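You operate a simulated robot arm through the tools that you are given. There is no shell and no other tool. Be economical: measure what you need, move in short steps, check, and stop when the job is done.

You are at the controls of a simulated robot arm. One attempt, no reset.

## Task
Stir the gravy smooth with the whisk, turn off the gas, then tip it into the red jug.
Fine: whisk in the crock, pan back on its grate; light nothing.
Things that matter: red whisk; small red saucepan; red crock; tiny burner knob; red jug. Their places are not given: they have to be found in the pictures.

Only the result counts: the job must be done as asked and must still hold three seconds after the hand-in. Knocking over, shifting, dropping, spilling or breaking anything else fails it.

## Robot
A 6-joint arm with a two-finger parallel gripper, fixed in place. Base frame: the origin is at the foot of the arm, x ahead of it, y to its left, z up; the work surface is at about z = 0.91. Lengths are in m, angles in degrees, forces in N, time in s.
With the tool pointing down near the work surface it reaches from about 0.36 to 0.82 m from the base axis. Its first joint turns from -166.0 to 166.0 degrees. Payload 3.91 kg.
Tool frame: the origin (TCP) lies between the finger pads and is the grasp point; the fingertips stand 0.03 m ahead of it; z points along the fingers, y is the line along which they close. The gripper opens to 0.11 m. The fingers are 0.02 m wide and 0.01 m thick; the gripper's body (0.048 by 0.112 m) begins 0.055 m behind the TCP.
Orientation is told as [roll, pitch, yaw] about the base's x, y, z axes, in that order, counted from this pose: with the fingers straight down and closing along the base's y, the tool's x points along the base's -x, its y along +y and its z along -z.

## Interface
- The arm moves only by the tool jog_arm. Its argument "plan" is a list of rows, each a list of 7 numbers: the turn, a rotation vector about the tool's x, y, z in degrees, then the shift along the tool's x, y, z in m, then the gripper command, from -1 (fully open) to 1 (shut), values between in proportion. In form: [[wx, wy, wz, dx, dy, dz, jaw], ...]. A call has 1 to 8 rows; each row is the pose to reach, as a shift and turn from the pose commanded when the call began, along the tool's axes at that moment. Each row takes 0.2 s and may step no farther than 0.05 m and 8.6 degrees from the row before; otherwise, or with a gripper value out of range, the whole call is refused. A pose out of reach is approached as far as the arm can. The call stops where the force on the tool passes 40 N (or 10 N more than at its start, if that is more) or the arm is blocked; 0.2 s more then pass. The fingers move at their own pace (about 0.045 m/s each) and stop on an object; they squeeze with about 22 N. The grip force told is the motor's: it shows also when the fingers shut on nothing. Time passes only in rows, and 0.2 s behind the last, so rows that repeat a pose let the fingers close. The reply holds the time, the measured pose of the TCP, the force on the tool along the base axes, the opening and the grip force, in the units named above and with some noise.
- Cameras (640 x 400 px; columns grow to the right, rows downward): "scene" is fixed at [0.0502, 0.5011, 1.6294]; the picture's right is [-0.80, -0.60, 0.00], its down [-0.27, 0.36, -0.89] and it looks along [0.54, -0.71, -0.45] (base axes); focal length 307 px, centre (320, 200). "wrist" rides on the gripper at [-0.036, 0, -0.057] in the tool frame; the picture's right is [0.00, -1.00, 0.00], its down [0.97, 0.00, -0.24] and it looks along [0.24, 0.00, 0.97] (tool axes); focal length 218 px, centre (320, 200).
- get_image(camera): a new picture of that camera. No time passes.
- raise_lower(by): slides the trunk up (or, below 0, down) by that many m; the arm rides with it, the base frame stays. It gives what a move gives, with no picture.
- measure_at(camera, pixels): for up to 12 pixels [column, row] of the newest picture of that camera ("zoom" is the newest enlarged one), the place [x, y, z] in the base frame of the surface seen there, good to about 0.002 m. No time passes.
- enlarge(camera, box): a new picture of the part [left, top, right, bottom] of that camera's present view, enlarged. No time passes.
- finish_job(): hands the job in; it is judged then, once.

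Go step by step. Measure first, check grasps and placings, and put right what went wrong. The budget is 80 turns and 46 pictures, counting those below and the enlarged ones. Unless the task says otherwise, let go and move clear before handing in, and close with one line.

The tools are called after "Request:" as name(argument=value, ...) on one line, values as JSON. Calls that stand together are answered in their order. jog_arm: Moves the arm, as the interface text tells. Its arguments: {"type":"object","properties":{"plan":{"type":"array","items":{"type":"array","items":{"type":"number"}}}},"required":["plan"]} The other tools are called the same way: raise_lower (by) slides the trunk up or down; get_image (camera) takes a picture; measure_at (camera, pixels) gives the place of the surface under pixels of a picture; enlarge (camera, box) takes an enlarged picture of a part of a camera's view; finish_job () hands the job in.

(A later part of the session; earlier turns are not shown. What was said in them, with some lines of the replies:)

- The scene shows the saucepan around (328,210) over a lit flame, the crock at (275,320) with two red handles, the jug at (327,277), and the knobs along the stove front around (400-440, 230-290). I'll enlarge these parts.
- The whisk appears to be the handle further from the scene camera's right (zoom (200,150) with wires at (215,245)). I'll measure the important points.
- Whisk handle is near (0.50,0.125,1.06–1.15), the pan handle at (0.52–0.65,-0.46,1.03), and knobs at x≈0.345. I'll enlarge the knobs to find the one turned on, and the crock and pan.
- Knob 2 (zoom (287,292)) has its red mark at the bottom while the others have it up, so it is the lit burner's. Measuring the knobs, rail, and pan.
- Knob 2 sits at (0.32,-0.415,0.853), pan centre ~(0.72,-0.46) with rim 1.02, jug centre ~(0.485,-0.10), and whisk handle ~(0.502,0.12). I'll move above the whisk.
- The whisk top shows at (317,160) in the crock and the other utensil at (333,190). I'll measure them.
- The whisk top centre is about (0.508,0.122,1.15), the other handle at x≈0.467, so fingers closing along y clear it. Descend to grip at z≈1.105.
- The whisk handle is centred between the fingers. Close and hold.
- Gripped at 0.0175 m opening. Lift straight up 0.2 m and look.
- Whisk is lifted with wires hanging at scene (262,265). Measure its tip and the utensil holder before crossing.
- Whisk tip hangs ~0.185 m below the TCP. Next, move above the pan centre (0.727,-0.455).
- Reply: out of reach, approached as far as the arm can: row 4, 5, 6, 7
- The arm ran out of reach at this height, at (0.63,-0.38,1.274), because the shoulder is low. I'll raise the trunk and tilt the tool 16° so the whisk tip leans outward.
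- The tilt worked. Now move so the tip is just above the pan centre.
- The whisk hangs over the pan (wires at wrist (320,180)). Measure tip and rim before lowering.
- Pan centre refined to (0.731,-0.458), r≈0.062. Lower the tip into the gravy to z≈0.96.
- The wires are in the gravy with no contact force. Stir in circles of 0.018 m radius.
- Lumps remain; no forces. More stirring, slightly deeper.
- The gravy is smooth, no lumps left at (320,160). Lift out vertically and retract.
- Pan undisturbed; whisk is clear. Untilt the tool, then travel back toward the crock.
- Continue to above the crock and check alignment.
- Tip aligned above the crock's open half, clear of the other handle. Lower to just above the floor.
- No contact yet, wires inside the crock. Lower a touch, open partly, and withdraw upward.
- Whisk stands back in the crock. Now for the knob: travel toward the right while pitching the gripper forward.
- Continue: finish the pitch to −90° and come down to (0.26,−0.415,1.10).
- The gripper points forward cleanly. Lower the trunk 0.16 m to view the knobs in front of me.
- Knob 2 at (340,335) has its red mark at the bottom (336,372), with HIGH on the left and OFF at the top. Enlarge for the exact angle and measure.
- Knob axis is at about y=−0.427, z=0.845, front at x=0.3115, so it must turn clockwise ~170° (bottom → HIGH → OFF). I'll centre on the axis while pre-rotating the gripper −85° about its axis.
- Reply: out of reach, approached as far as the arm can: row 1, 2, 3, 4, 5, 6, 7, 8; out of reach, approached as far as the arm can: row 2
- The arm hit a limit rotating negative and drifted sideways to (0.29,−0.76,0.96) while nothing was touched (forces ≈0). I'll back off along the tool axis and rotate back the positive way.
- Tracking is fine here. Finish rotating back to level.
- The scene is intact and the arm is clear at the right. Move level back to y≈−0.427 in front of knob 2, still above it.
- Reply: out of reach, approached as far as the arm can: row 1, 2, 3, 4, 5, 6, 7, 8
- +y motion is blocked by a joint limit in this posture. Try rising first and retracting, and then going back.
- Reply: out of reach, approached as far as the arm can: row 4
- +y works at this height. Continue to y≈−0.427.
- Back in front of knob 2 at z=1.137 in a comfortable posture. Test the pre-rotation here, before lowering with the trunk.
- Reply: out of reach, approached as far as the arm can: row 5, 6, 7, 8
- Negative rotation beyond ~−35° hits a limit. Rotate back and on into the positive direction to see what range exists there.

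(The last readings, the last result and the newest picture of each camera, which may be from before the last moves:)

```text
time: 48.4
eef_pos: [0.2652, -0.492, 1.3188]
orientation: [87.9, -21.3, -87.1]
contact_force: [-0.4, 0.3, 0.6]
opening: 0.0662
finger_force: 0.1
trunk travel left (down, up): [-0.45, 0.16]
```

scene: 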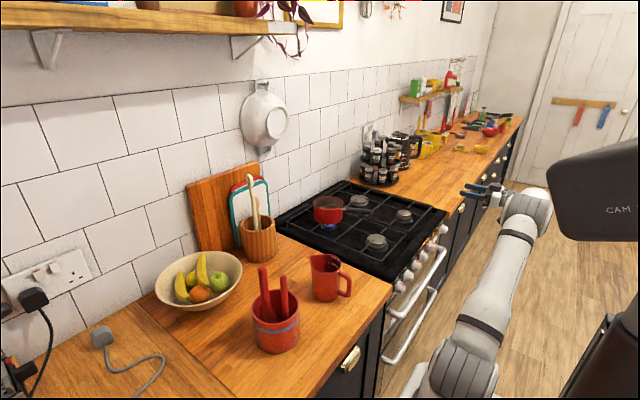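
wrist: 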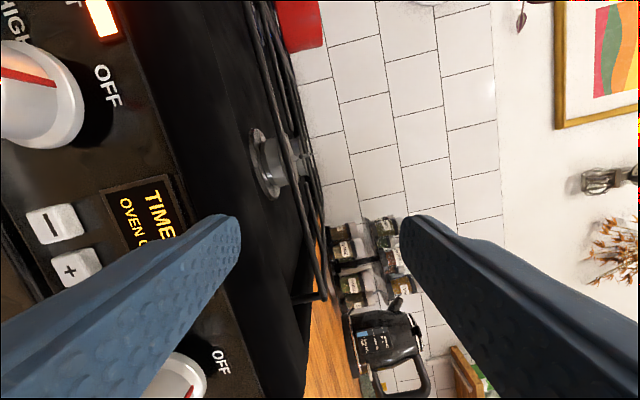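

Positive rotation tracks perfectly at this height. Correct the 2° tilt, align to y=−0.427, and probe further positive rotation.

Request:
jog_arm(plan=[[-1.07, -2.66, 0, 0.034, 0.0023, -0.0075, -0.2], [-1.07, -2.66, 0, 0.068, 0.0046, -0.015, -0.2]])

Request:
jog_arm(plan=[[0, 0, 8.5, 0, 0, 0, -0.2], [0, 0, 17, 0, 0, 0, -0.2], [0, 0, 25.5, 0, 0, 0, -0.2], [0, 0, 34, 0, 0, 0, -0.2], [0, 0, 42.5, 0, 0, 0, -0.2], [0, 0, 51, 0, 0, 0, -0.2]])

```text
time: 49.0
eef_pos: [0.2457, -0.4258, 1.2986]
orientation: [90.0, -21.6, -90.1]
contact_force: [0.0, 0.5, -0.4]
opening: 0.0659
finger_force: 0.1
trunk travel left (down, up): [-0.45, 0.16]
```

```text
time: 50.4
eef_pos: [0.2465, -0.4276, 1.2983]
orientation: [90.0, 29.5, -90.1]
contact_force: [0.2, -0.5, 0.1]
opening: 0.0659
finger_force: 0.0
trunk travel left (down, up): [-0.45, 0.16]
```

Exact tracking at wz≈119°. Probe on to ~175°.

Request:
jog_arm(plan=[[0, 0, 8.5, 0, 0, 0, -0.2], [0, 0, 17, 0, 0, 0, -0.2], [0, 0, 25.5, 0, 0, 0, -0.2], [0, 0, 34, 0, 0, 0, -0.2], [0, 0, 42.5, 0, 0, 0, -0.2], [0, 0, 51, 0, 0, 0, -0.2], [0, 0, 59.5, 0, 0, 0, -0.2]])

```text
time: 52.0
eef_pos: [0.2457, -0.4287, 1.2995]
orientation: [91.7, 88.9, -88.2]
contact_force: [0.3, 0.0, -0.1]
opening: 0.0661
finger_force: 0.1
trunk travel left (down, up): [-0.45, 0.16]
```

wz≈179° is reachable, so I can do the whole turn from ~4°. Rotate back to ~4°.

Request:
jog_arm(plan=[[0, 0, -8.5, 0, 0, 0, -0.2], [0, 0, -17, 0, 0, 0, -0.2], [0, 0, -25.5, 0, 0, 0, -0.2], [0, 0, -34, 0, 0, 0, -0.2], [0, 0, -42.5, 0, 0, 0, -0.2], [0, 0, -51, 0, 0, 0, -0.2], [0, 0, -59.5, 0, 0, 0, -0.2], [0, 0, -68, 0, 0, 0, -0.2]])

Request:
jog_arm(plan=[[0, 0, -8.5, 0, 0, 0, -0.2], [0, 0, -17, 0, 0, 0, -0.2], [0, 0, -25.5, 0, 0, 0, -0.2], [0, 0, -34, 0, 0, 0, -0.2], [0, 0, -42.5, 0, 0, 0, -0.2], [0, 0, -51, 0, 0, 0, -0.2], [0, 0, -59.5, 0, 0, 0, -0.2], [0, 0, -68, 0, 0, 0, -0.2]])

Request:
jog_arm(plan=[[0, 0, -8.5, 0, 0, 0, -0.2], [0, 0, -17, 0, 0, 0, -0.2], [0, 0, -25.5, 0, 0, 0, -0.2], [0, 0, -34, 0, 0, 0, -0.2], [0, 0, -39, 0, 0, 0, -0.2]])

Request:
raise_lower(by=-0.4)

Request:
get_image(camera="wrist")

```text
time: 53.8
eef_pos: [0.2452, -0.4281, 1.299]
orientation: [90.0, 20.7, -89.9]
contact_force: [-0.6, -0.1, 0.0]
opening: 0.0659
finger_force: 0.0
trunk travel left (down, up): [-0.45, 0.16]
```

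```text
time: 55.6
eef_pos: [0.2459, -0.428, 1.2993]
orientation: [90.0, -47.2, -90.1]
contact_force: [0.0, -0.2, -0.8]
opening: 0.0658
finger_force: 0.1
trunk travel left (down, up): [-0.45, 0.16]
```

```text
time: 56.8
eef_pos: [0.2468, -0.4271, 1.2991]
orientation: [90.4, -86.2, -90.5]
contact_force: [0.1, -0.2, 0.6]
opening: 0.0658
finger_force: 0.1
trunk travel left (down, up): [-0.45, 0.16]
```

```text
time: 60.7
eef_pos: [0.2459, -0.4282, 0.899]
orientation: [90.4, -86.1, -90.4]
contact_force: [0.8, 0.6, 0.4]
opening: 0.0661
finger_force: 0.0
trunk travel left (down, up): [-0.05, 0.56]
```

```text
14 pictures are left
```

wrist: 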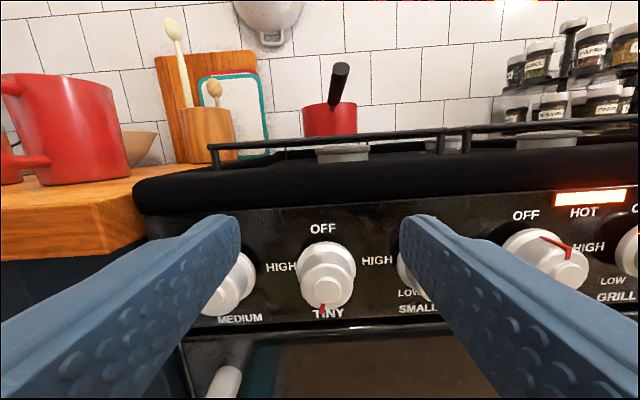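

Knob 2, labelled "TINY", is centred between the fingers with its mark at the bottom (322,308). Measure it precisely.

Request:
measure_at(camera="wrist", pixels=[[327, 291], [326, 275], [304, 272], [349, 272], [326, 258], [326, 300], [323, 308], [297, 268], [355, 268], [326, 247], [237, 275], [323, 228]])

Request:
enlarge(camera="wrist", box=[260, 210, 390, 330])

```text
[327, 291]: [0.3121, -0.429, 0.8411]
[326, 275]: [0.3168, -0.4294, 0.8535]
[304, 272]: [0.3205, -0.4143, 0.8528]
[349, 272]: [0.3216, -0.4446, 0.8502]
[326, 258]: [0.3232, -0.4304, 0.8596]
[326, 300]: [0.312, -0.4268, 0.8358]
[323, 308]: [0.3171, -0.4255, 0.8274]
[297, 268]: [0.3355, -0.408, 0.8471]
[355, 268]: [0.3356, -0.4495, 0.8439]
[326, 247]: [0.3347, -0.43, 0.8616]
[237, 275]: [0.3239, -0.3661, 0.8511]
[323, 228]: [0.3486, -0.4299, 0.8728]
```

```text
3.33 times, centred on (325, 270) of wrist
```

zoom: 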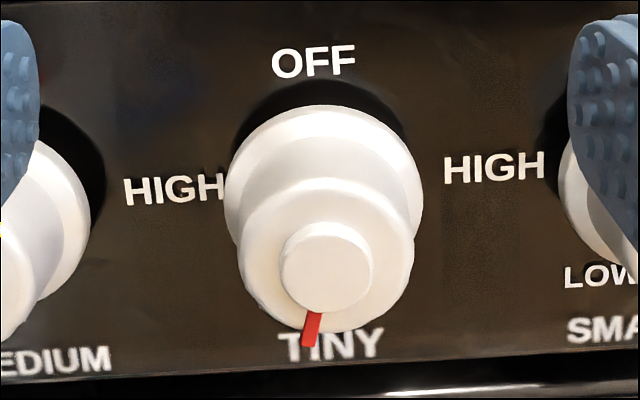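

Axis refined to y=−0.429, z=0.843; the mark is ~17° left of straight down, so ~163° clockwise is needed. Lower the trunk 0.05 and advance so the fingertips straddle the knob body.

Request:
raise_lower(by=-0.05)

Request:
jog_arm(plan=[[0, 0, 0, 0.006, -0.0014, 0, -0.2], [0, 0, 0, 0.006, -0.0014, 0.02, -0.2], [0, 0, 0, 0.006, -0.0014, 0.04, -0.2], [0, 0, 0, 0.006, -0.0014, 0.054, -0.2]])

Request:
get_image(camera="wrist")

```text
time: 61.6
eef_pos: [0.2468, -0.4285, 0.8486]
orientation: [90.4, -86.1, -90.5]
contact_force: [-0.1, 0.0, -0.3]
opening: 0.0661
finger_force: 0.1
trunk travel left (down, up): [0.0, 0.61]
```

```text
time: 62.6
eef_pos: [0.3003, -0.4279, 0.8426]
orientation: [90.3, -86.1, -90.4]
contact_force: [-0.3, -0.2, -0.2]
opening: 0.0662
finger_force: 0.1
trunk travel left (down, up): [0.0, 0.61]
```

```text
12 pictures are left
```

wrist: 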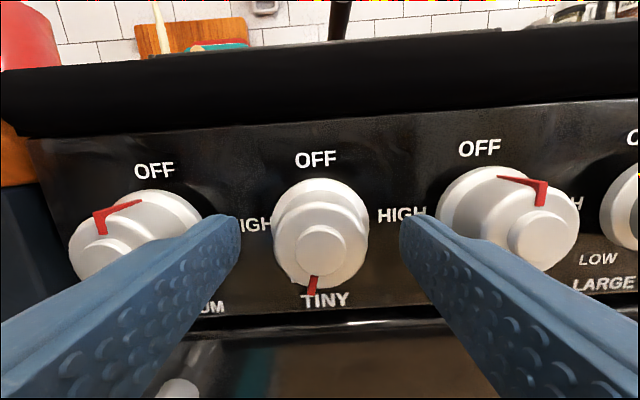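

Fingers straddle the knob. Close, then rotate clockwise in the first stage.

Request:
jog_arm(plan=[[0, 0, 0, 0, 0, 0, 0.4], [0, 0, 0, 0, 0, 0, 1], [0, 0, 0, 0, 0, 0, 1], [0, 0, 0, 0, 0, 0, 1]])

Request:
jog_arm(plan=[[0, 0, 5, 0, 0, 0, 1], [0, 0, 10, 0, 0, 0, 1], [0, 0, 18, 0, 0, 0, 1], [0, 0, 26, 0, 0, 0, 1], [0, 0, 34, 0, 0, 0, 1]])

```text
time: 63.6
eef_pos: [0.2997, -0.4287, 0.8424]
orientation: [90.4, -86.1, -90.4]
contact_force: [0.4, -1.5, -0.3]
opening: 0.0363
finger_force: 44.9
trunk travel left (down, up): [0.0, 0.61]
```

```text
time: 64.8
eef_pos: [0.2992, -0.4274, 0.8434]
orientation: [90.0, -51.8, -90.1]
contact_force: [-1.0, -3.6, -0.9]
opening: 0.0366
finger_force: 45.0
trunk travel left (down, up): [0.0, 0.61]
```

Gripped and turned ~34° with low force. Continue 68° and check.

Request:
jog_arm(plan=[[0, 0, 8, 0, 0, 0, 1], [0, 0, 16, 0, 0, 0, 1], [0, 0, 24, 0, 0, 0, 1], [0, 0, 32, 0, 0, 0, 1], [0, 0, 40, 0, 0, 0, 1], [0, 0, 48, 0, 0, 0, 1], [0, 0, 56, 0, 0, 0, 1], [0, 0, 64, 0, 0, 0, 1]])

Request:
get_image(camera="wrist")

```text
time: 66.6
eef_pos: [0.2998, -0.4307, 0.8416]
orientation: [90.0, 12.1, -90.2]
contact_force: [-1.4, -2.5, -14.0]
opening: 0.0364
finger_force: 45.6
trunk travel left (down, up): [0.0, 0.61]
```

```text
11 pictures are left
```

wrist: 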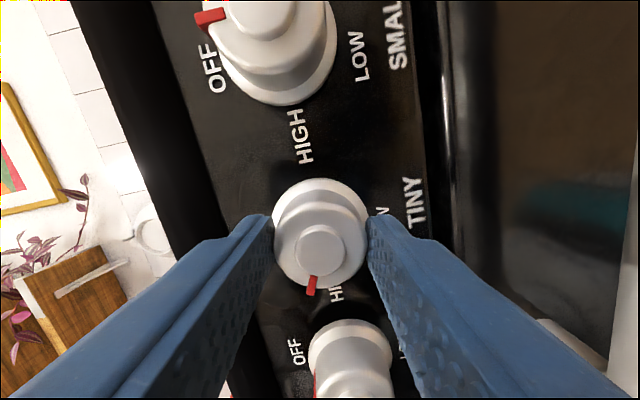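

The knob turns with the gripper; mark is now at HIGH (312,285), with −14 N vertical force from a slight offset. Nudge down 1.5 mm and turn ~50° further.

Request:
jog_arm(plan=[[0, 0, 7, 0, -0.0015, 0, 1], [0, 0, 14, 0, -0.0015, 0, 1], [0, 0, 21, 0, -0.0015, 0, 1], [0, 0, 28, 0, -0.0015, 0, 1], [0, 0, 35, 0, -0.0015, 0, 1], [0, 0, 42, 0, -0.0015, 0, 1], [0, 0, 50, 0, -0.0015, 0, 1]])

Request:
get_image(camera="wrist")

```text
time: 68.2
eef_pos: [0.2999, -0.4288, 0.8421]
orientation: [90.0, 62.1, -90.0]
contact_force: [-1.9, -3.7, -5.6]
opening: 0.0364
finger_force: 45.2
trunk travel left (down, up): [0.0, 0.61]
```

```text
10 pictures are left
```

wrist: 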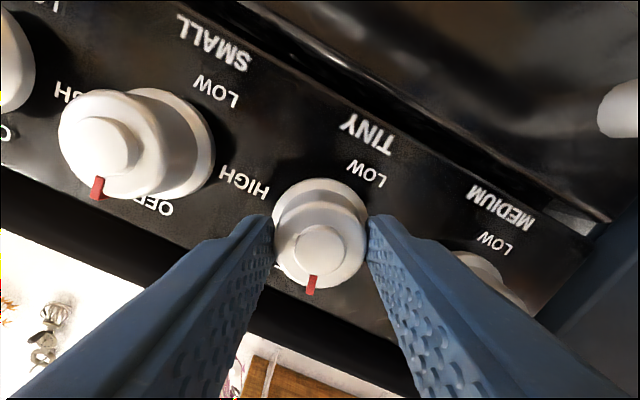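

Mark is at ~14° from image-down while the panel's "up" is ~25–28°, so ~13° remain. Turn 13° more in small steps, then view.

Request:
jog_arm(plan=[[0, 0, 4, 0, 0, 0, 1], [0, 0, 8, 0, 0, 0, 1], [0, 0, 11, 0, 0, 0, 1], [0, 0, 13, 0, 0, 0, 1]])

Request:
enlarge(camera="scene", box=[300, 180, 440, 300])

```text
time: 69.2
eef_pos: [0.2992, -0.429, 0.8404]
orientation: [90.1, 75.0, -90.0]
contact_force: [-0.7, -0.5, -7.3]
opening: 0.0363
finger_force: 45.6
trunk travel left (down, up): [0.0, 0.61]
```

```text
3.33 times, centred on (370, 240) of scene
```

zoom: 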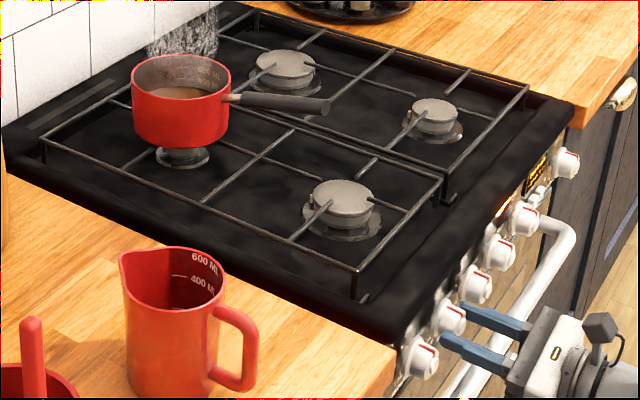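

The flame is out. Release the knob and back straight off.

Request:
jog_arm(plan=[[0, 0, 0, 0, 0, 0, 0.4], [0, 0, 0, 0, 0, 0, -0.2], [0, 0, 0, 0, 0, 0, -0.2], [0, 0, 0, 0, 0, -0.03, -0.2], [0, 0, 0, 0, 0, -0.06, -0.2]])

Request:
get_image(camera="wrist")

```text
time: 70.4
eef_pos: [0.2394, -0.4288, 0.8414]
orientation: [90.0, 74.8, -90.0]
contact_force: [-0.4, -0.5, 0.3]
opening: 0.0658
finger_force: 0.0
trunk travel left (down, up): [0.0, 0.61]
```

```text
8 pictures are left
```

wrist: 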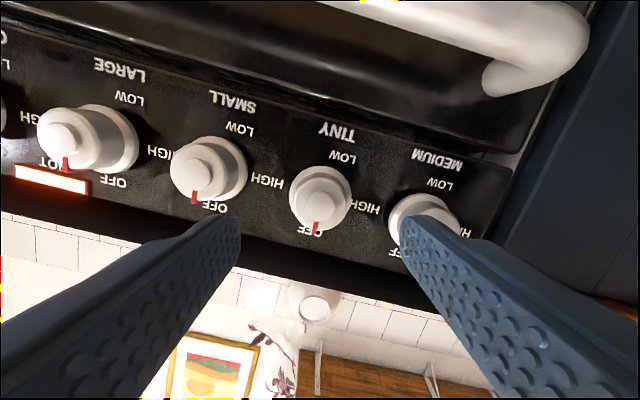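

Knob 2 now points at OFF like its neighbours. Raise the trunk fully, roll to wz=180°, and pitch the gripper down toward the stove for a handle grasp.

Request:
raise_lower(by=0.61)

Request:
jog_arm(plan=[[0, 0, 7.5, 0, 0, 0, -0.2], [0, 0, 15, 0, 0, 0, -0.2]])

Request:
jog_arm(plan=[[0, -8.5, 0, -0.01, 0, 0.03, -0.2], [0, -17, 0, -0.03, 0, 0.06, -0.2], [0, -25.5, 0, -0.05, 0, 0.09, -0.2], [0, -34, 0, -0.07, 0, 0.12, -0.2], [0, -42.5, 0, -0.09, 0, 0.15, -0.2], [0, -51, 0, -0.11, 0, 0.18, -0.2], [0, -59.5, 0, -0.13, 0, 0.21, -0.2], [0, -68, 0, -0.15, 0, 0.24, -0.2]])

```text
refused: 0.61 is not a number from -0.4 to 0.4
```

```text
time: 71.0
eef_pos: [0.2407, -0.4289, 0.842]
orientation: [136.8, 89.9, -43.0]
contact_force: [0.4, 0.0, 0.2]
opening: 0.0661
finger_force: 0.1
trunk travel left (down, up): [0.0, 0.61]
```

```text
time: 71.8
eef_pos: [0.3187, -0.4287, 0.8011]
orientation: [0.9, 66.5, -179.4]
contact_force: [-24.7, 1.6, 12.5]
opening: 0.067
finger_force: 1.3
trunk travel left (down, up): [0.0, 0.61]
stopped in row 4: the force on the tool passed its limit (the readings are from after the stop); the commanded pose is now the measured one
```

The trunk raise was refused (limit 0.4), so the pitching ran the fingertips into the oven front (−25 N, stopped). Retreat straight back along −X at once.

Request:
jog_arm(plan=[[0, 0, 0, -0.0139, 0, -0.0321, -0.2], [0, 0, 0, -0.0319, 0, -0.0734, -0.2]])

Request:
raise_lower(by=0.4)

Request:
get_image(camera="scene")

```text
time: 72.4
eef_pos: [0.2409, -0.4288, 0.7983]
orientation: [0.4, 66.2, -179.8]
contact_force: [0.3, 0.5, -1.3]
opening: 0.066
finger_force: 0.0
trunk travel left (down, up): [0.0, 0.61]
```

```text
time: 76.2
eef_pos: [0.2424, -0.4282, 1.199]
orientation: [0.4, 66.3, -179.9]
contact_force: [-0.4, 0.3, -0.1]
opening: 0.0658
finger_force: 0.1
trunk travel left (down, up): [-0.4, 0.21]
```

```text
7 pictures are left
```

scene: 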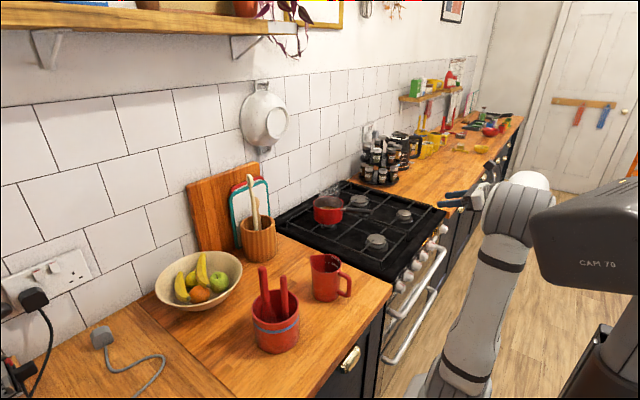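

The scene is intact and the flame is off. Raise 0.21 more, then finish pitching down while moving forward.

Request:
raise_lower(by=0.21)

Request:
jog_arm(plan=[[0, -8.3, 0, -0.002, 0, 0.0295, -0.2], [0, -16.6, 0, -0.004, 0, 0.059, -0.2], [0, -24.9, 0, -0.006, 0, 0.0885, -0.2], [0, -33.2, 0, -0.0085, 0, 0.118, -0.2], [0, -41.5, 0, -0.0105, 0, 0.1475, -0.2], [0, -49.8, 0, -0.0125, 0, 0.177, -0.2], [0, -58.1, 0, -0.015, 0, 0.2065, -0.2], [0, -66.3, 0, -0.017, 0, 0.236, -0.2]])

```text
time: 78.5
eef_pos: [0.2407, -0.4289, 1.4085]
orientation: [0.4, 66.2, -180.0]
contact_force: [-0.5, 0.4, 0.0]
opening: 0.0661
finger_force: 0.2
trunk travel left (down, up): [-0.61, 0.0]
```

```text
time: 80.3
eef_pos: [0.4518, -0.4308, 1.296]
orientation: [0.2, -0.3, 179.8]
contact_force: [0.3, -0.5, -0.5]
opening: 0.0658
finger_force: 0.1
trunk travel left (down, up): [-0.61, 0.0]
```

Tool is down with yaw 180°. Before taking the pan I'll rehearse, empty, the half-turn to yaw 0 near the jug, the carrying path I plan.

Request:
jog_arm(plan=[[0, 0, -8.4, 0.018, -0.04, 0, -0.2], [0, 0, -16.8, 0.036, -0.08, 0, -0.2], [0, 0, -25.2, 0.054, -0.12, 0, -0.2], [0, 0, -33.6, 0.072, -0.16, 0, -0.2], [0, 0, -42, 0.09, -0.2, 0, -0.2], [0, 0, -50.4, 0.108, -0.24, 0, -0.2], [0, 0, -58.8, 0.126, -0.28, 0, -0.2], [0, 0, -67.2, 0.144, -0.32, 0, -0.2]])

Request:
jog_arm(plan=[[0, 0, -8, 0, 0, 0, -0.2], [0, 0, -16, 0, 0, 0, -0.2], [0, 0, -24, 0, 0, 0, -0.2], [0, 0, -32, 0, 0, 0, -0.2], [0, 0, -40, 0, 0, 0, -0.2], [0, 0, -48, 0, 0, 0, -0.2], [0, 0, -56, 0, 0, 0, -0.2]])

Request:
jog_arm(plan=[[0, 0, -8, 0, 0, 0, -0.2], [0, 0, -16, 0, 0, 0, -0.2], [0, 0, -24, 0, 0, 0, -0.2], [0, 0, -32, 0, 0, 0, -0.2], [0, 0, -40, 0, 0, 0, -0.2], [0, 0, -48, 0, 0, 0, -0.2], [0, 0, -56.6, 0, 0, 0, -0.2]])

Request:
get_image(camera="wrist")

```text
time: 82.1
eef_pos: [0.5969, -0.1084, 1.2971]
orientation: [-0.1, -0.2, -112.9]
contact_force: [0.0, 0.4, -0.3]
opening: 0.0659
finger_force: 0.0
trunk travel left (down, up): [-0.61, 0.0]
```

```text
time: 83.7
eef_pos: [0.5959, -0.1093, 1.2964]
orientation: [-0.1, 0.0, -56.9]
contact_force: [0.0, 0.3, 0.4]
opening: 0.0661
finger_force: 0.1
trunk travel left (down, up): [-0.61, 0.0]
```

```text
time: 85.3
eef_pos: [0.5959, -0.1097, 1.2964]
orientation: [-0.1, 0.0, -0.2]
contact_force: [0.2, 0.2, -1.0]
opening: 0.066
finger_force: 0.1
trunk travel left (down, up): [-0.61, 0.0]
```

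```text
6 pictures are left
```

wrist: 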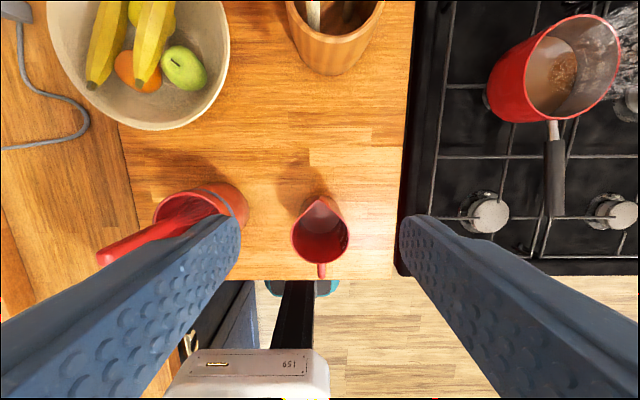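

The half-turn works without drift. Measure the jug's rim and pan handle from this picture (measurement is free).

Request:
measure_at(camera="wrist", pixels=[[292, 240], [347, 240], [318, 198], [320, 263], [321, 275], [320, 225], [556, 215], [555, 180], [555, 150], [554, 130], [547, 180], [564, 180]])

Request:
measure_at(camera="wrist", pixels=[[310, 198], [326, 199], [305, 210], [335, 210], [300, 258], [340, 258], [550, 75], [555, 95], [604, 50], [488, 95], [590, 15], [540, 20]])

```text
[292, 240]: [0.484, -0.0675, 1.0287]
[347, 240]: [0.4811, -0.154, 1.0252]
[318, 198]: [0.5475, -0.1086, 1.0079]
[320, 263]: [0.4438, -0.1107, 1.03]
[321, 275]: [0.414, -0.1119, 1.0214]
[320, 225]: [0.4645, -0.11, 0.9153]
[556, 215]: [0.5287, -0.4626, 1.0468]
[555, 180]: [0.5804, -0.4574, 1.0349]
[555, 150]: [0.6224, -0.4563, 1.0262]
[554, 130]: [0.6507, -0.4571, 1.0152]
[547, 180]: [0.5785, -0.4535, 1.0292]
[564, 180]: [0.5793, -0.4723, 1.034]
```

```text
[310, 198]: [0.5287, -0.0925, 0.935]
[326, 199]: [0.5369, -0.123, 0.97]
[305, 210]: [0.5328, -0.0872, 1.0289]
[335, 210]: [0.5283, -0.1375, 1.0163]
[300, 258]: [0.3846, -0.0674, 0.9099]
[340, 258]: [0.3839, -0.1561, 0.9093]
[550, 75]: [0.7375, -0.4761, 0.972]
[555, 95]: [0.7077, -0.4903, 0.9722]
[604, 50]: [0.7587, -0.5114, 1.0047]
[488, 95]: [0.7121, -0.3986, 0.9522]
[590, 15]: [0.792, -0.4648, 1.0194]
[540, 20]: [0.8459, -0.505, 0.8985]
```

Jug centre is (0.488,−0.110), rim z≈1.028. Rehearse the pouring pitch here empty, to 102°.

Request:
jog_arm(plan=[[0, -8.5, 0, 0.01, 0, 0.007, -0.2], [0, -17, 0, 0.02, 0, 0.014, -0.2], [0, -25.5, 0, 0.03, 0, 0.021, -0.2], [0, -34, 0, 0.04, 0, 0.028, -0.2], [0, -42.5, 0, 0.05, 0, 0.035, -0.2], [0, -51, 0, 0.06, 0, 0.042, -0.2], [0, -59.5, 0, 0.07, 0, 0.049, -0.2], [0, -68, 0, 0.08, 0, 0.056, -0.2]])

Request:
jog_arm(plan=[[0, -8.5, 0, 0, 0, 0, -0.2], [0, -17, 0, 0, 0, 0, -0.2], [0, -25.5, 0, 0, 0, 0, -0.2], [0, -34, 0, 0, 0, 0, -0.2]])

```text
time: 87.1
eef_pos: [0.5139, -0.1101, 1.2409]
orientation: [-0.5, -67.8, 0.3]
contact_force: [-0.1, -1.0, -0.1]
opening: 0.0659
finger_force: 0.1
trunk travel left (down, up): [-0.61, 0.0]
```

```text
time: 88.1
eef_pos: [0.5256, -0.125, 1.2564]
orientation: [177.0, -78.2, -177.2]
contact_force: [-0.2, 0.4, -0.3]
opening: 0.0662
finger_force: 0.1
out of reach, approached as far as the arm can: row 2, 3, 4
trunk travel left (down, up): [-0.61, 0.0]
```

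The pitch reaches ~80° cleanly, then drifts by a few cm at this arm-to-trunk height. Test it with the trunk 0.2 m lower (arm relatively higher), as worked for the knob.

Request:
jog_arm(plan=[[0, 8.5, 0, -0.044, 0, 0.009, -0.2], [0, 17, 0, -0.088, 0, 0.018, -0.2], [0, 25.5, 0, -0.132, 0, 0.027, -0.2], [0, 34, 0, -0.176, 0, 0.037, -0.2]])

Request:
raise_lower(by=-0.2)

Request:
jog_arm(plan=[[0, -8.5, 0, 0.004, 0, -0.01, -0.2], [0, -17, 0, 0.008, 0, -0.02, -0.2], [0, -25.5, 0, 0.012, 0, -0.03, -0.2], [0, -34, 0, 0.016, 0, -0.04, -0.2], [0, -42.5, 0, 0.016, 0, -0.04, -0.2]])

```text
time: 89.1
eef_pos: [0.5271, -0.1241, 1.4356]
orientation: [0.0, -68.3, -0.5]
contact_force: [-1.2, 0.2, -1.0]
opening: 0.0661
finger_force: 0.1
trunk travel left (down, up): [-0.61, 0.0]
```

```text
time: 91.2
eef_pos: [0.5273, -0.1238, 1.2341]
orientation: [-0.5, -67.9, 0.0]
contact_force: [-0.2, 0.1, -0.6]
opening: 0.0658
finger_force: 0.1
trunk travel left (down, up): [-0.41, 0.2]
```

```text
time: 92.4
eef_pos: [0.4847, -0.1238, 1.235]
orientation: [-179.6, -69.6, 179.1]
contact_force: [0.0, 0.6, 0.8]
opening: 0.0661
finger_force: 0.0
trunk travel left (down, up): [-0.41, 0.2]
```

Pitch to 110° is clean with the trunk 0.2 m lower. Reverse the rehearsal: pitch down, raise trunk, and turn back to yaw 180° above the pan handle.

Request:
jog_arm(plan=[[0, 8.5, 0, -0.012, 0, 0.004, -0.2], [0, 17, 0, -0.024, 0, 0.009, -0.2], [0, 25.5, 0, -0.036, 0, 0.013, -0.2], [0, 34, 0, -0.048, 0, 0.018, -0.2], [0, 42.5, 0, -0.06, 0, 0.022, -0.2], [0, 51, 0, -0.072, 0, 0.027, -0.2], [0, 59.5, 0, -0.084, 0, 0.031, -0.2], [0, 68, 0, -0.094, 0, 0.035, -0.2]])

Request:
jog_arm(plan=[[0, 8.5, 0, 0, 0, 0, -0.2], [0, 17, 0, 0, 0, 0, -0.2], [0, 25.5, 0, 0, 0, 0, -0.2], [0, 34, 0, 0, 0, 0, -0.2], [0, 42.4, 0, 0, 0, 0, -0.2]])

Request:
raise_lower(by=0.2)

Request:
jog_arm(plan=[[0, 0, 8.4, -0.005, -0.037, 0.025, -0.2], [0, 0, 16.8, -0.01, -0.074, 0.05, -0.2], [0, 0, 25.2, -0.015, -0.111, 0.075, -0.2], [0, 0, 33.6, -0.02, -0.148, 0.1, -0.2], [0, 0, 42, -0.025, -0.185, 0.125, -0.2], [0, 0, 50.4, -0.03, -0.222, 0.15, -0.2], [0, 0, 58.8, -0.035, -0.259, 0.175, -0.2], [0, 0, 67.2, -0.04, -0.296, 0.2, -0.2]])

Request:
jog_arm(plan=[[0, 0, 8, 0, 0, 0, -0.2], [0, 0, 16, 0, 0, 0, -0.2], [0, 0, 24, 0, 0, 0, -0.2], [0, 0, 32, 0, 0, 0, -0.2], [0, 0, 40, 0, 0, 0, -0.2], [0, 0, 48, 0, 0, 0, -0.2], [0, 0, 56, 0, 0, 0, -0.2]])

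Request:
jog_arm(plan=[[0, 0, 8, 0, 0, 0, -0.2], [0, 0, 16, 0, 0, 0, -0.2], [0, 0, 24, 0, 0, 0, -0.2], [0, 0, 32, 0, 0, 0, -0.2], [0, 0, 40, 0, 0, 0, -0.2], [0, 0, 48, 0, 0, 0, -0.2], [0, 0, 56.8, 0, 0, 0, -0.2]])

```text
time: 94.2
eef_pos: [0.4834, -0.1226, 1.3355]
orientation: [-0.1, -42.4, -0.3]
contact_force: [-0.4, -0.7, -0.6]
opening: 0.066
finger_force: 0.2
trunk travel left (down, up): [-0.41, 0.2]
```

```text
time: 95.4
eef_pos: [0.4845, -0.1235, 1.3337]
orientation: [-0.2, 0.1, -0.5]
contact_force: [0.2, -1.4, -0.4]
opening: 0.0661
finger_force: 0.0
trunk travel left (down, up): [-0.41, 0.2]
```

```text
time: 97.6
eef_pos: [0.4837, -0.1241, 1.5353]
orientation: [-0.1, -0.1, -0.4]
contact_force: [-0.6, 0.0, -0.1]
opening: 0.0661
finger_force: 0.1
trunk travel left (down, up): [-0.61, 0.0]
```

```text
time: 99.4
eef_pos: [0.5226, -0.422, 1.3344]
orientation: [-0.1, -0.1, -67.8]
contact_force: [0.1, 0.2, 0.0]
opening: 0.066
finger_force: 0.1
trunk travel left (down, up): [-0.61, 0.0]
```

```text
time: 101.0
eef_pos: [0.5227, -0.4206, 1.3355]
orientation: [0.1, -0.1, -123.8]
contact_force: [0.0, 0.1, 0.0]
opening: 0.0659
finger_force: 0.1
trunk travel left (down, up): [-0.61, 0.0]
```

```text
refused: row 7 steps farther than a row can; nothing moved
```

Only the last rotation was refused (step slightly too large). Finish it, then move over the handle at (0.632,−0.459).

Request:
jog_arm(plan=[[0, 0, 8, 0, 0, 0, -0.2], [0, 0, 16, 0, 0, 0, -0.2], [0, 0, 24, 0, 0, 0, -0.2], [0, 0, 32, 0, 0, 0, -0.2], [0, 0, 40, 0, 0, 0, -0.2], [0, 0, 48, 0, 0, 0, -0.2], [0, 0, 56.2, 0, 0, 0, -0.2]])

Request:
jog_arm(plan=[[0, 0, 0, 0.027, 0.009, 0.035, -0.2], [0, 0, 0, 0.055, 0.019, 0.07, -0.2], [0, 0, 0, 0.082, 0.029, 0.105, -0.2], [0, 0, 0, 0.109, 0.038, 0.14, -0.2], [0, 0, 0, 0.109, 0.038, 0.18, -0.2]])

Request:
get_image(camera="wrist")

```text
time: 102.6
eef_pos: [0.523, -0.4207, 1.3359]
orientation: [0.1, 0.1, -179.9]
contact_force: [-0.6, -0.2, 0.0]
opening: 0.066
finger_force: 0.1
trunk travel left (down, up): [-0.61, 0.0]
```

```text
time: 103.8
eef_pos: [0.6297, -0.4572, 1.1558]
orientation: [0.1, 0.0, -179.8]
contact_force: [0.0, -1.0, 0.9]
opening: 0.066
finger_force: 0.1
trunk travel left (down, up): [-0.61, 0.0]
```

```text
5 pictures are left
```

wrist: 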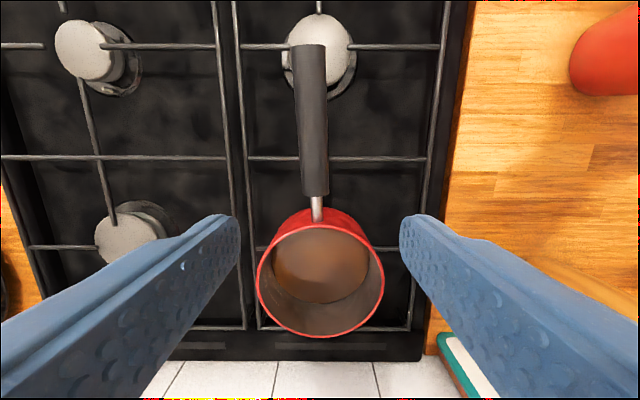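

Handle visible at (312,120)–(318,190), gravy smooth. Measure the handle precisely.

Request:
measure_at(camera="wrist", pixels=[[303, 170], [315, 170], [327, 170], [304, 188], [316, 188], [328, 188], [317, 200], [309, 60], [317, 214], [258, 280], [383, 280], [320, 336]])

```text
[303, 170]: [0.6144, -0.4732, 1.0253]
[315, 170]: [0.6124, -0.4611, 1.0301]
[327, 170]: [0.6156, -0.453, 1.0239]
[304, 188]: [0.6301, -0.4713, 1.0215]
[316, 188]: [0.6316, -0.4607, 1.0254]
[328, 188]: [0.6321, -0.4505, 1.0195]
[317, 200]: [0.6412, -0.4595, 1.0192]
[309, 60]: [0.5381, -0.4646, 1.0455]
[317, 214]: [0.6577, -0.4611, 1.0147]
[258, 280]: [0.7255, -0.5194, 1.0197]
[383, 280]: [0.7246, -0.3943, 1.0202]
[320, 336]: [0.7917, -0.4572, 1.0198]
```

Handle centre at x=0.624: y=−0.461, z≈1.015. Descend and close on it.

Request:
jog_arm(plan=[[0, 0, 0, -0.0057, 0.0038, 0.04, -0.2], [0, 0, 0, -0.0057, 0.0038, 0.08, -0.2], [0, 0, 0, -0.0057, 0.0038, 0.115, -0.2], [0, 0, 0, -0.0057, 0.0038, 0.141, -0.2], [0, 0, 0, -0.0057, 0.0038, 0.141, 0.3], [0, 0, 0, -0.0057, 0.0038, 0.141, 1], [0, 0, 0, -0.0057, 0.0038, 0.141, 1], [0, 0, 0, -0.0057, 0.0038, 0.141, 1]])

Request:
jog_arm(plan=[[0, 0, 0, 0, 0, 0, 1], [0, 0, 0, 0, 0, -0.005, 1], [0, 0, 0, 0, 0, -0.015, 1], [0, 0, 0, 0, 0, -0.025, 1], [0, 0, 0, 0, 0, -0.025, 1]])

Request:
enlarge(camera="scene", box=[290, 160, 390, 240])

```text
time: 105.6
eef_pos: [0.6266, -0.4619, 1.0142]
orientation: [0.1, 0.1, -179.9]
contact_force: [0.0, 0.9, 0.4]
opening: 0.0244
finger_force: 22.1
trunk travel left (down, up): [-0.61, 0.0]
```

```text
time: 106.8
eef_pos: [0.6279, -0.4633, 1.0398]
orientation: [0.1, 0.1, -179.8]
contact_force: [-0.5, -0.2, -5.3]
opening: 0.024
finger_force: 22.2
trunk travel left (down, up): [-0.61, 0.0]
```

```text
5.00 times, centred on (340, 200) of scene
```

zoom: 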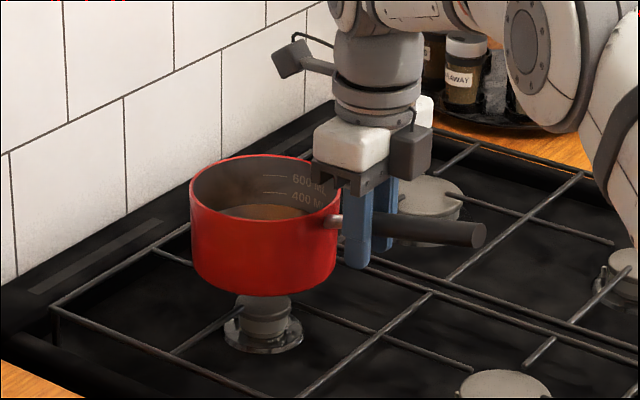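

Lifted and looks level; weight about 5 N. Verify rim heights (free).

Request:
measure_at(camera="zoom", pixels=[[192, 186], [265, 156], [335, 200], [225, 228], [262, 285], [430, 232], [475, 228]])

```text
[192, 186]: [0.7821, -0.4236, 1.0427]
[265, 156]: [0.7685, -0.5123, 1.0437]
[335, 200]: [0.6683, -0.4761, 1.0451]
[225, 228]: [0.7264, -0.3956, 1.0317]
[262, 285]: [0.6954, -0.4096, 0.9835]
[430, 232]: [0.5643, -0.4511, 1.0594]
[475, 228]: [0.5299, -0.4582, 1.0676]
```

The pan is level. Lift and retract gently to (0.50,−0.35,1.25).

Request:
jog_arm(plan=[[0, 0, 0, 0, 0, -0.02, 1], [0, 0, 0, 0, 0, -0.05, 1], [0, 0, 0, -0.015, -0.01, -0.08, 1], [0, 0, 0, -0.04, -0.03, -0.11, 1], [0, 0, 0, -0.07, -0.055, -0.14, 1], [0, 0, 0, -0.095, -0.08, -0.17, 1], [0, 0, 0, -0.117, -0.102, -0.195, 1], [0, 0, 0, -0.127, -0.113, -0.21, 1]])

Request:
jog_arm(plan=[[0, 0, -4, 0, 0, -0.015, 1], [0, 0, -10, 0, 0, -0.04, 1], [0, 0, -17, 0, 0, -0.07, 1], [0, 0, -24, 0, 0, -0.1, 1], [0, 0, -31, 0, 0, -0.13, 1], [0, 0, -38, 0, 0, -0.16, 1], [0, 0, -45, 0, 0, -0.18, 1], [0, 0, -52, 0, 0, -0.19, 1]])

Request:
jog_arm(plan=[[0, 0, -7, 0, 0, 0, 1], [0, 0, -14, 0, 0, 0, 1], [0, 0, -21, 0, 0, 0, 1], [0, 0, -28, 0, 0, 0, 1], [0, 0, -35, 0, 0, 0, 1], [0, 0, -42, 0, 0, 0, 1], [0, 0, -49, 0, 0, 0, 1], [0, 0, -56, 0, 0, 0, 1]])

Request:
jog_arm(plan=[[0, 0, -8, 0, 0, 0, 1], [0, 0, -16, 0, 0, 0, 1], [0, 0, -24, 0, 0, 0, 1], [0, 0, -32, 0, 0, 0, 1], [0, 0, -40, 0, 0, 0, 1], [0, 0, -48, 0, 0, 0, 1], [0, 0, -55, 0, 0, 0, 1], [0, 0, -60, 0, 0, 0, 1]])

```text
time: 108.6
eef_pos: [0.498, -0.3499, 1.2497]
orientation: [0.1, 0.0, -179.8]
contact_force: [0.1, 0.4, -4.7]
opening: 0.0238
finger_force: 22.1
trunk travel left (down, up): [-0.61, 0.0]
```

```text
time: 110.4
eef_pos: [0.4991, -0.3488, 1.4402]
orientation: [0.2, -0.1, -127.7]
contact_force: [-1.0, 0.0, -4.5]
opening: 0.0238
finger_force: 22.3
trunk travel left (down, up): [-0.61, 0.0]
```

```text
time: 112.2
eef_pos: [0.4984, -0.3487, 1.4388]
orientation: [0.0, -0.1, -71.8]
contact_force: [0.3, 1.0, -4.5]
opening: 0.0239
finger_force: 22.1
trunk travel left (down, up): [-0.61, 0.0]
```

```text
time: 114.0
eef_pos: [0.4984, -0.3479, 1.4383]
orientation: [-0.1, -0.1, -11.8]
contact_force: [-0.1, -0.8, -4.6]
opening: 0.0238
finger_force: 22.0
trunk travel left (down, up): [-0.61, 0.0]
```

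Pan steady (weight constant). Finish the turn to yaw 0, lower the trunk 0.2 m, and move beside the jug.

Request:
jog_arm(plan=[[0, 0, -6, 0, 0, 0, 1], [0, 0, -11.8, 0, 0, 0, 1]])

Request:
raise_lower(by=-0.2)

Request:
jog_arm(plan=[[0, 0, 0, -0.008, 0.02, 0, 1], [0, 0, 0, -0.024, 0.055, 0, 1], [0, 0, 0, -0.04, 0.095, 0, 1], [0, 0, 0, -0.056, 0.135, 0, 1], [0, 0, 0, -0.072, 0.175, 0, 1], [0, 0, 0, -0.088, 0.21, 0, 1], [0, 0, 0, -0.1, 0.238, 0, 1]])

Request:
get_image(camera="scene")

```text
time: 114.6
eef_pos: [0.4991, -0.349, 1.4382]
orientation: [-0.1, 0.0, 0.2]
contact_force: [0.3, -0.3, -4.3]
opening: 0.0239
finger_force: 22.3
trunk travel left (down, up): [-0.61, 0.0]
```

```text
time: 116.8
eef_pos: [0.4976, -0.3498, 1.2385]
orientation: [-0.1, -0.1, 0.1]
contact_force: [-0.8, -0.9, -4.0]
opening: 0.0238
finger_force: 21.9
trunk travel left (down, up): [-0.41, 0.2]
```

```text
time: 118.4
eef_pos: [0.598, -0.112, 1.2374]
orientation: [-0.2, 0.0, 0.0]
contact_force: [0.1, 0.4, -3.6]
opening: 0.0241
finger_force: 22.0
trunk travel left (down, up): [-0.41, 0.2]
```

```text
3 pictures are left
```

scene: 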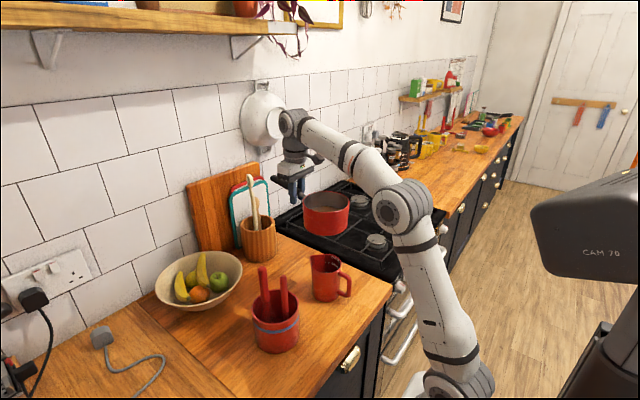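

No spills visible; the pan hangs at (326,215). Check its rim and level by measuring.

Request:
measure_at(camera="scene", pixels=[[304, 202], [326, 193], [348, 202], [326, 211], [326, 202], [326, 234], [340, 236], [326, 256]])

```text
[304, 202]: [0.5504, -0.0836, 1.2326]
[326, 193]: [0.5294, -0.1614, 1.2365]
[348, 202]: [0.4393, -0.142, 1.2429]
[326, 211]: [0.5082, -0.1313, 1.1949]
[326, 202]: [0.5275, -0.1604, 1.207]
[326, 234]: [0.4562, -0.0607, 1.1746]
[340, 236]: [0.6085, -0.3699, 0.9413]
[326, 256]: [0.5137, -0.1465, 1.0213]
```

The gravy sits 0.042 below the grip as before, so nothing was lost. Tilt to 30° (not yet pouring) with the lip over the jug and verify.

Request:
jog_arm(plan=[[0, -5, 0, -0.008, 0.0003, 0.0067, 1], [0, -10, 0, -0.016, 0.0007, 0.0133, 1], [0, -15, 0, -0.024, 0.001, 0.02, 1], [0, -20, 0, -0.032, 0.0013, 0.0267, 1], [0, -25, 0, -0.04, 0.0017, 0.0333, 1], [0, -30, 0, -0.048, 0.002, 0.04, 1]])

Request:
enlarge(camera="scene", box=[270, 160, 390, 310])

```text
time: 119.8
eef_pos: [0.6478, -0.1095, 1.1978]
orientation: [-0.1, -29.9, 0.2]
contact_force: [-0.2, -0.2, -5.0]
opening: 0.0238
finger_force: 22.2
trunk travel left (down, up): [-0.41, 0.2]
```

```text
2.67 times, centred on (330, 235) of scene
```

zoom: 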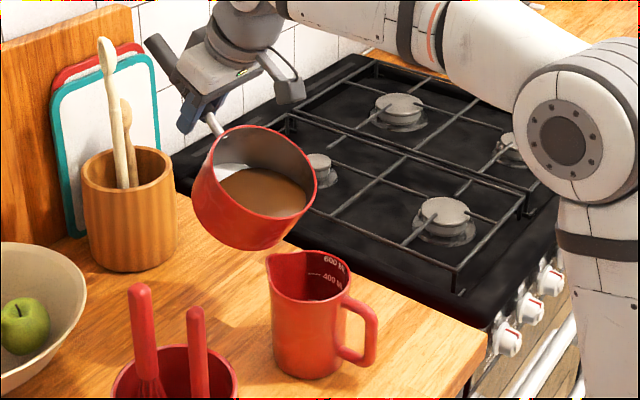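

Request:
measure_at(camera="zoom", pixels=[[305, 210], [290, 216], [312, 195], [316, 180], [270, 217], [250, 243], [285, 240], [300, 202], [268, 256], [322, 252], [340, 268]])

```text
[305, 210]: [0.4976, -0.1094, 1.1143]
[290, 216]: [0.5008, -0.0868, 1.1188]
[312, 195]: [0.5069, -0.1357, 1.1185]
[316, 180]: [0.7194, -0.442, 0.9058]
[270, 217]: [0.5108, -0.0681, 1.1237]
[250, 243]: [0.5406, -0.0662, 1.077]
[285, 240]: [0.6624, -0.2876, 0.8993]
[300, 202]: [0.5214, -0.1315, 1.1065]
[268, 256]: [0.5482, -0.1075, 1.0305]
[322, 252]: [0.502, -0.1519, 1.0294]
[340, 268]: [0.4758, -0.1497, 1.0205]
```

The lip is at (0.498,−0.109,1.114), directly over the jug's mouth. Pour slowly, pivoting about the lip, to 50°.

Request:
jog_arm(plan=[[0, -2.5, 0, -0.0033, 0, -0.0052, 1], [0, -5, 0, -0.0063, 0, -0.0104, 1], [0, -7.5, 0, -0.0055, 0, -0.0175, 1], [0, -10, 0, -0.0044, 0, -0.0247, 1], [0, -12.5, 0, -0.003, 0, -0.0317, 1], [0, -15, 0, -0.0013, 0, -0.0387, 1], [0, -17.5, 0, 0.0007, 0, -0.0456, 1], [0, -20, 0, 0.0031, 0, -0.0524, 1]])

Request:
jog_arm(plan=[[0, -2.5, 0, 0.0016, 0, -0.006, 1], [0, -5, 0, 0.0034, 0, -0.012, 1], [0, -7.5, 0, 0.0056, 0, -0.0179, 1], [0, -10, 0, 0.0081, 0, -0.0239, 1], [0, -12.5, 0, 0.0109, 0, -0.0297, 1], [0, -15, 0, 0.014, 0, -0.0355, 1], [0, -17.5, 0, 0.0174, 0, -0.0412, 1], [0, -20, 0, 0.0212, 0, -0.0468, 1]])

```text
time: 121.6
eef_pos: [0.6172, -0.109, 1.2424]
orientation: [-0.3, -50.0, 0.1]
contact_force: [-0.1, 0.4, -5.0]
opening: 0.0237
finger_force: 22.3
trunk travel left (down, up): [-0.41, 0.2]
```

```text
time: 123.4
eef_pos: [0.5674, -0.109, 1.2565]
orientation: [-0.5, -70.0, 0.5]
contact_force: [0.4, 0.2, -3.9]
opening: 0.0236
finger_force: 22.8
trunk travel left (down, up): [-0.41, 0.2]
```

Pouring proceeds (force falling). Continue to 102° and hold to drain.

Request:
jog_arm(plan=[[0, -4, 0, 0.0004, 0, -0.0115, 1], [0, -8, 0, 0.0016, 0, -0.023, 1], [0, -12, 0, 0.0036, 0, -0.0343, 1], [0, -16, 0, 0.0064, 0, -0.0455, 1], [0, -20, 0, 0.01, 0, -0.0564, 1], [0, -24, 0, 0.0143, 0, -0.0671, 1], [0, -28, 0, 0.0193, 0, -0.0775, 1], [0, -32, 0, 0.0251, 0, -0.0874, 1]])

Request:
jog_arm(plan=[[0, 0, 0, 0, 0, 0, 1], [0, 0, 0, 0, 0, 0, 1], [0, 0, 0, 0, 0, 0, 1], [0, 0, 0, 0, 0, 0, 1], [0, 0, 0, 0, 0, 0, 1], [0, 0, 0, 0, 0, 0, 1], [0, 0, 0, 0, 0, 0, 1], [0, 0, 0, 0, 0, 0, 1]])

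Request:
enlarge(camera="scene", box=[270, 160, 390, 310])

```text
time: 125.2
eef_pos: [0.4768, -0.1087, 1.2624]
orientation: [-179.3, -77.8, 179.4]
contact_force: [0.7, 0.7, -5.9]
opening: 0.0237
finger_force: 22.6
trunk travel left (down, up): [-0.41, 0.2]
```

```text
time: 127.0
eef_pos: [0.4775, -0.1082, 1.2637]
orientation: [-179.2, -78.0, 179.5]
contact_force: [0.1, 0.3, -4.9]
opening: 0.0239
finger_force: 22.2
trunk travel left (down, up): [-0.41, 0.2]
```

```text
2.67 times, centred on (330, 235) of scene
```

zoom: 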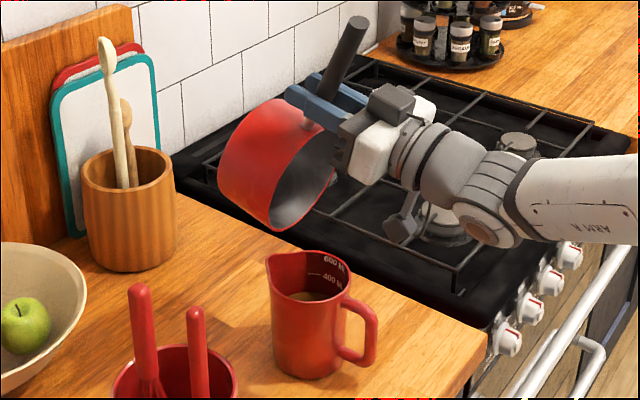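

The pan is empty and gravy is in the jug with none spilled. Bring the pan upright, move back over toward the stove, and raise the trunk.

Request:
jog_arm(plan=[[0, 8.5, 0, -0.0025, 0, 0.0005, 1], [0, 17, 0, -0.005, 0, 0.001, 1], [0, 25.5, 0, -0.0075, 0, 0.0015, 1], [0, 34, 0, -0.01, 0, 0.002, 1], [0, 42.5, 0, -0.0125, 0, 0.0026, 1], [0, 51, 0, -0.015, 0, 0.0031, 1], [0, 59.5, 0, -0.0175, 0, 0.0037, 1], [0, 68, 0, -0.02, 0, 0.0042, 1]])

Request:
jog_arm(plan=[[0, 8.5, 0, 0, 0, 0, 1], [0, 17, 0, 0, 0, 0, 1], [0, 25.5, 0, 0, 0, 0, 1], [0, 34.1, 0, 0, 0, 0, 1]])

Request:
jog_arm(plan=[[0, 0, 0, -0.003, -0.03, 0, 1], [0, 0, 0, -0.006, -0.07, 0, 1], [0, 0, 0, -0.01, -0.11, 0, 1], [0, 0, 0, -0.014, -0.15, 0, 1], [0, 0, 0, -0.018, -0.19, 0, 1], [0, 0, 0, -0.02, -0.22, 0, 1], [0, 0, 0, -0.021, -0.24, 0, 1]])

Request:
raise_lower(by=0.2)

```text
time: 128.8
eef_pos: [0.4772, -0.1095, 1.2834]
orientation: [-0.2, -33.8, 0.0]
contact_force: [-0.2, 0.0, -5.1]
opening: 0.0239
finger_force: 21.9
trunk travel left (down, up): [-0.41, 0.2]
```

```text
time: 129.8
eef_pos: [0.4791, -0.1094, 1.2834]
orientation: [-0.1, 0.2, 0.0]
contact_force: [-0.5, -0.4, -4.6]
opening: 0.0239
finger_force: 22.3
trunk travel left (down, up): [-0.41, 0.2]
```

```text
time: 131.4
eef_pos: [0.4984, -0.3487, 1.2834]
orientation: [-0.2, 0.0, 0.1]
contact_force: [-0.4, -0.5, -4.2]
opening: 0.024
finger_force: 22.1
trunk travel left (down, up): [-0.41, 0.2]
```

```text
time: 133.6
eef_pos: [0.4986, -0.3486, 1.4835]
orientation: [-0.1, 0.1, 0.0]
contact_force: [-0.4, 0.3, -5.5]
opening: 0.0239
finger_force: 22.3
trunk travel left (down, up): [-0.61, 0.0]
```

Upright and clear. Half-turn back to yaw 180° and come down to 1.25.

Request:
jog_arm(plan=[[0, 0, 5, 0, 0, 0.01, 1], [0, 0, 12.5, 0, 0, 0.02, 1], [0, 0, 20, 0, 0, 0.03, 1], [0, 0, 28, 0, 0, 0.045, 1], [0, 0, 36, 0, 0, 0.045, 1], [0, 0, 44, 0, 0, 0.045, 1], [0, 0, 52, 0, 0, 0.045, 1], [0, 0, 60, 0, 0, 0.045, 1]])

Request:
jog_arm(plan=[[0, 0, 7.5, 0, 0, 0, 1], [0, 0, 15, 0, 0, 0, 1], [0, 0, 22.5, 0, 0, 0, 1], [0, 0, 30, 0, 0, 0, 1], [0, 0, 37.5, 0, 0, 0, 1], [0, 0, 45, 0, 0, 0, 1], [0, 0, 52.5, 0, 0, 0, 1], [0, 0, 60, 0, 0, 0, 1]])

Request:
jog_arm(plan=[[0, 0, 8, 0, 0, 0, 1], [0, 0, 16, 0, 0, 0, 1], [0, 0, 24, 0, 0, 0, 1], [0, 0, 32, 0, 0, 0, 1], [0, 0, 40, 0, 0, 0, 1], [0, 0, 48, 0, 0, 0, 1], [0, 0, 55, 0, 0, 0, 1], [0, 0, 60, 0, 0, 0, 1]])

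Request:
jog_arm(plan=[[0, 0, 0, 0, 0, 0.03, 1], [0, 0, 0, 0, 0, 0.07, 1], [0, 0, 0, 0, 0, 0.11, 1], [0, 0, 0, 0, 0, 0.15, 1], [0, 0, 0, 0, 0, 0.18, 1], [0, 0, 0, 0, 0, 0.19, 1]])

```text
time: 135.3
eef_pos: [0.498, -0.3485, 1.4376]
orientation: [-0.1, 0.0, -60.2]
contact_force: [0.8, 0.4, -4.9]
opening: 0.0239
finger_force: 22.6
trunk travel left (down, up): [-0.61, 0.0]
```

```text
time: 137.2
eef_pos: [0.4992, -0.3481, 1.4374]
orientation: [0.0, -0.3, -120.1]
contact_force: [-0.1, -0.5, -4.8]
opening: 0.0238
finger_force: 22.6
trunk travel left (down, up): [-0.61, 0.0]
```

```text
time: 138.9
eef_pos: [0.4984, -0.349, 1.4367]
orientation: [0.1, -0.1, 179.9]
contact_force: [0.2, -1.1, -4.7]
opening: 0.0237
finger_force: 21.6
trunk travel left (down, up): [-0.61, 0.0]
```

```text
time: 140.3
eef_pos: [0.4989, -0.3495, 1.2476]
orientation: [0.2, -0.2, 179.9]
contact_force: [0.0, 0.1, -4.4]
opening: 0.0241
finger_force: 22.4
trunk travel left (down, up): [-0.61, 0.0]
```

Move over the original spot and lower to just above the grate.

Request:
jog_arm(plan=[[0, 0, 0, 0.022, 0.019, 0.022, 1], [0, 0, 0, 0.05, 0.044, 0.05, 1], [0, 0, 0, 0.078, 0.069, 0.08, 1], [0, 0, 0, 0.105, 0.092, 0.11, 1], [0, 0, 0, 0.12, 0.106, 0.14, 1], [0, 0, 0, 0.128, 0.1125, 0.17, 1], [0, 0, 0, 0.128, 0.1125, 0.195, 1], [0, 0, 0, 0.128, 0.1125, 0.213, 1]])

Request:
jog_arm(plan=[[0, 0, 0, 0, 0, 0.007, 1], [0, 0, 0, 0, 0, 0.013, 1], [0, 0, 0, 0, 0, 0.017, 1], [0, 0, 0, 0, 0, 0.0195, 1]])

```text
time: 142.2
eef_pos: [0.6259, -0.462, 1.0351]
orientation: [0.1, -0.1, 179.9]
contact_force: [1.1, -0.6, -5.4]
opening: 0.0239
finger_force: 22.0
trunk travel left (down, up): [-0.61, 0.0]
```

```text
time: 143.2
eef_pos: [0.6257, -0.4631, 1.0172]
orientation: [0.3, 0.0, 179.9]
contact_force: [-3.8, 0.0, 4.2]
opening: 0.0236
finger_force: 22.0
trunk travel left (down, up): [-0.61, 0.0]
```

The pan has touched down (force flipped from −5 to +4 N). Release and rise clear.

Request:
jog_arm(plan=[[0, 0, 0, 0, 0, 0, 0.6], [0, 0, 0, 0, 0, 0, 0.3], [0, 0, 0, 0, 0, 0, -0.2], [0, 0, 0, 0, 0, 0, -0.2], [0, 0, 0, 0, 0, 0, -0.2]])

Request:
jog_arm(plan=[[0, 0, 0, 0, 0, -0.03, -0.2], [0, 0, 0, 0, 0, -0.07, -0.2], [0, 0, 0, -0.02, -0.015, -0.11, -0.2], [0, 0, 0, -0.05, -0.04, -0.14, -0.2], [0, 0, 0, -0.08, -0.065, -0.17, -0.2], [0, 0, 0, -0.11, -0.09, -0.2, -0.2], [0, 0, 0, -0.14, -0.115, -0.23, -0.2]])

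Request:
get_image(camera="scene")

```text
time: 144.3
eef_pos: [0.6261, -0.4619, 1.0165]
orientation: [0.2, -0.1, 180.0]
contact_force: [0.2, -0.1, -1.1]
opening: 0.0658
finger_force: 0.1
trunk travel left (down, up): [-0.61, 0.0]
```

```text
time: 145.9
eef_pos: [0.4827, -0.3436, 1.2469]
orientation: [0.2, 0.1, -180.0]
contact_force: [-0.9, 0.7, -0.6]
opening: 0.066
finger_force: 0.1
trunk travel left (down, up): [-0.61, 0.0]
```

```text
0 pictures are left
```

scene: 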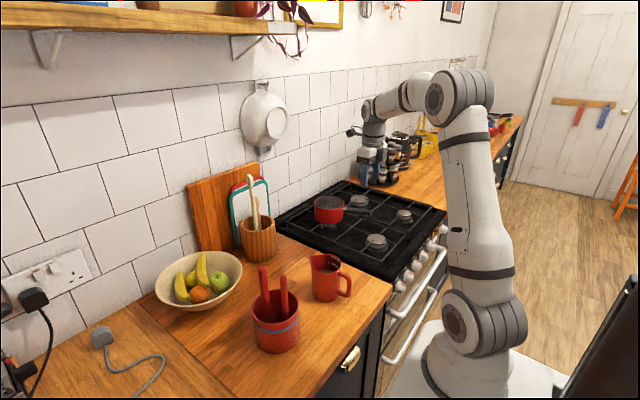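

The pan is back on its grate around (328,209) with the flame out. I'll confirm its rim is level and in place by measurement.

Request:
measure_at(camera="scene", pixels=[[314, 201], [329, 196], [343, 201], [327, 207], [328, 218], [352, 208], [326, 262], [264, 272], [284, 278]])

```text
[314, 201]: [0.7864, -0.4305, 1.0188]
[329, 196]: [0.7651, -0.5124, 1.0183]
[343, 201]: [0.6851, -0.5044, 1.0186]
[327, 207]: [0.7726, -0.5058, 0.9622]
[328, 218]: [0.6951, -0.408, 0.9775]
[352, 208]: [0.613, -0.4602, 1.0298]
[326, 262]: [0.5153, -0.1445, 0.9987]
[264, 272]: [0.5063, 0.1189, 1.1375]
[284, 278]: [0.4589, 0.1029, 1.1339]
```

The rim measures 1.0183–1.0188 all round, so the pan sits level in its old place. The whisk stands in the crock, the gas is off, and the gripper is clear. Handing in.

Request:
finish_job()

```text
The job is handed in.
```

The job is handed in: the gravy was stirred smooth, the gas turned off, and the gravy poured into the red jug. The whisk is back in the crock and the empty pan sits level on its grate. While backing away from the knob, the fingertips bumped the oven front (about 25 N). The later scene pictures showed nothing moved.
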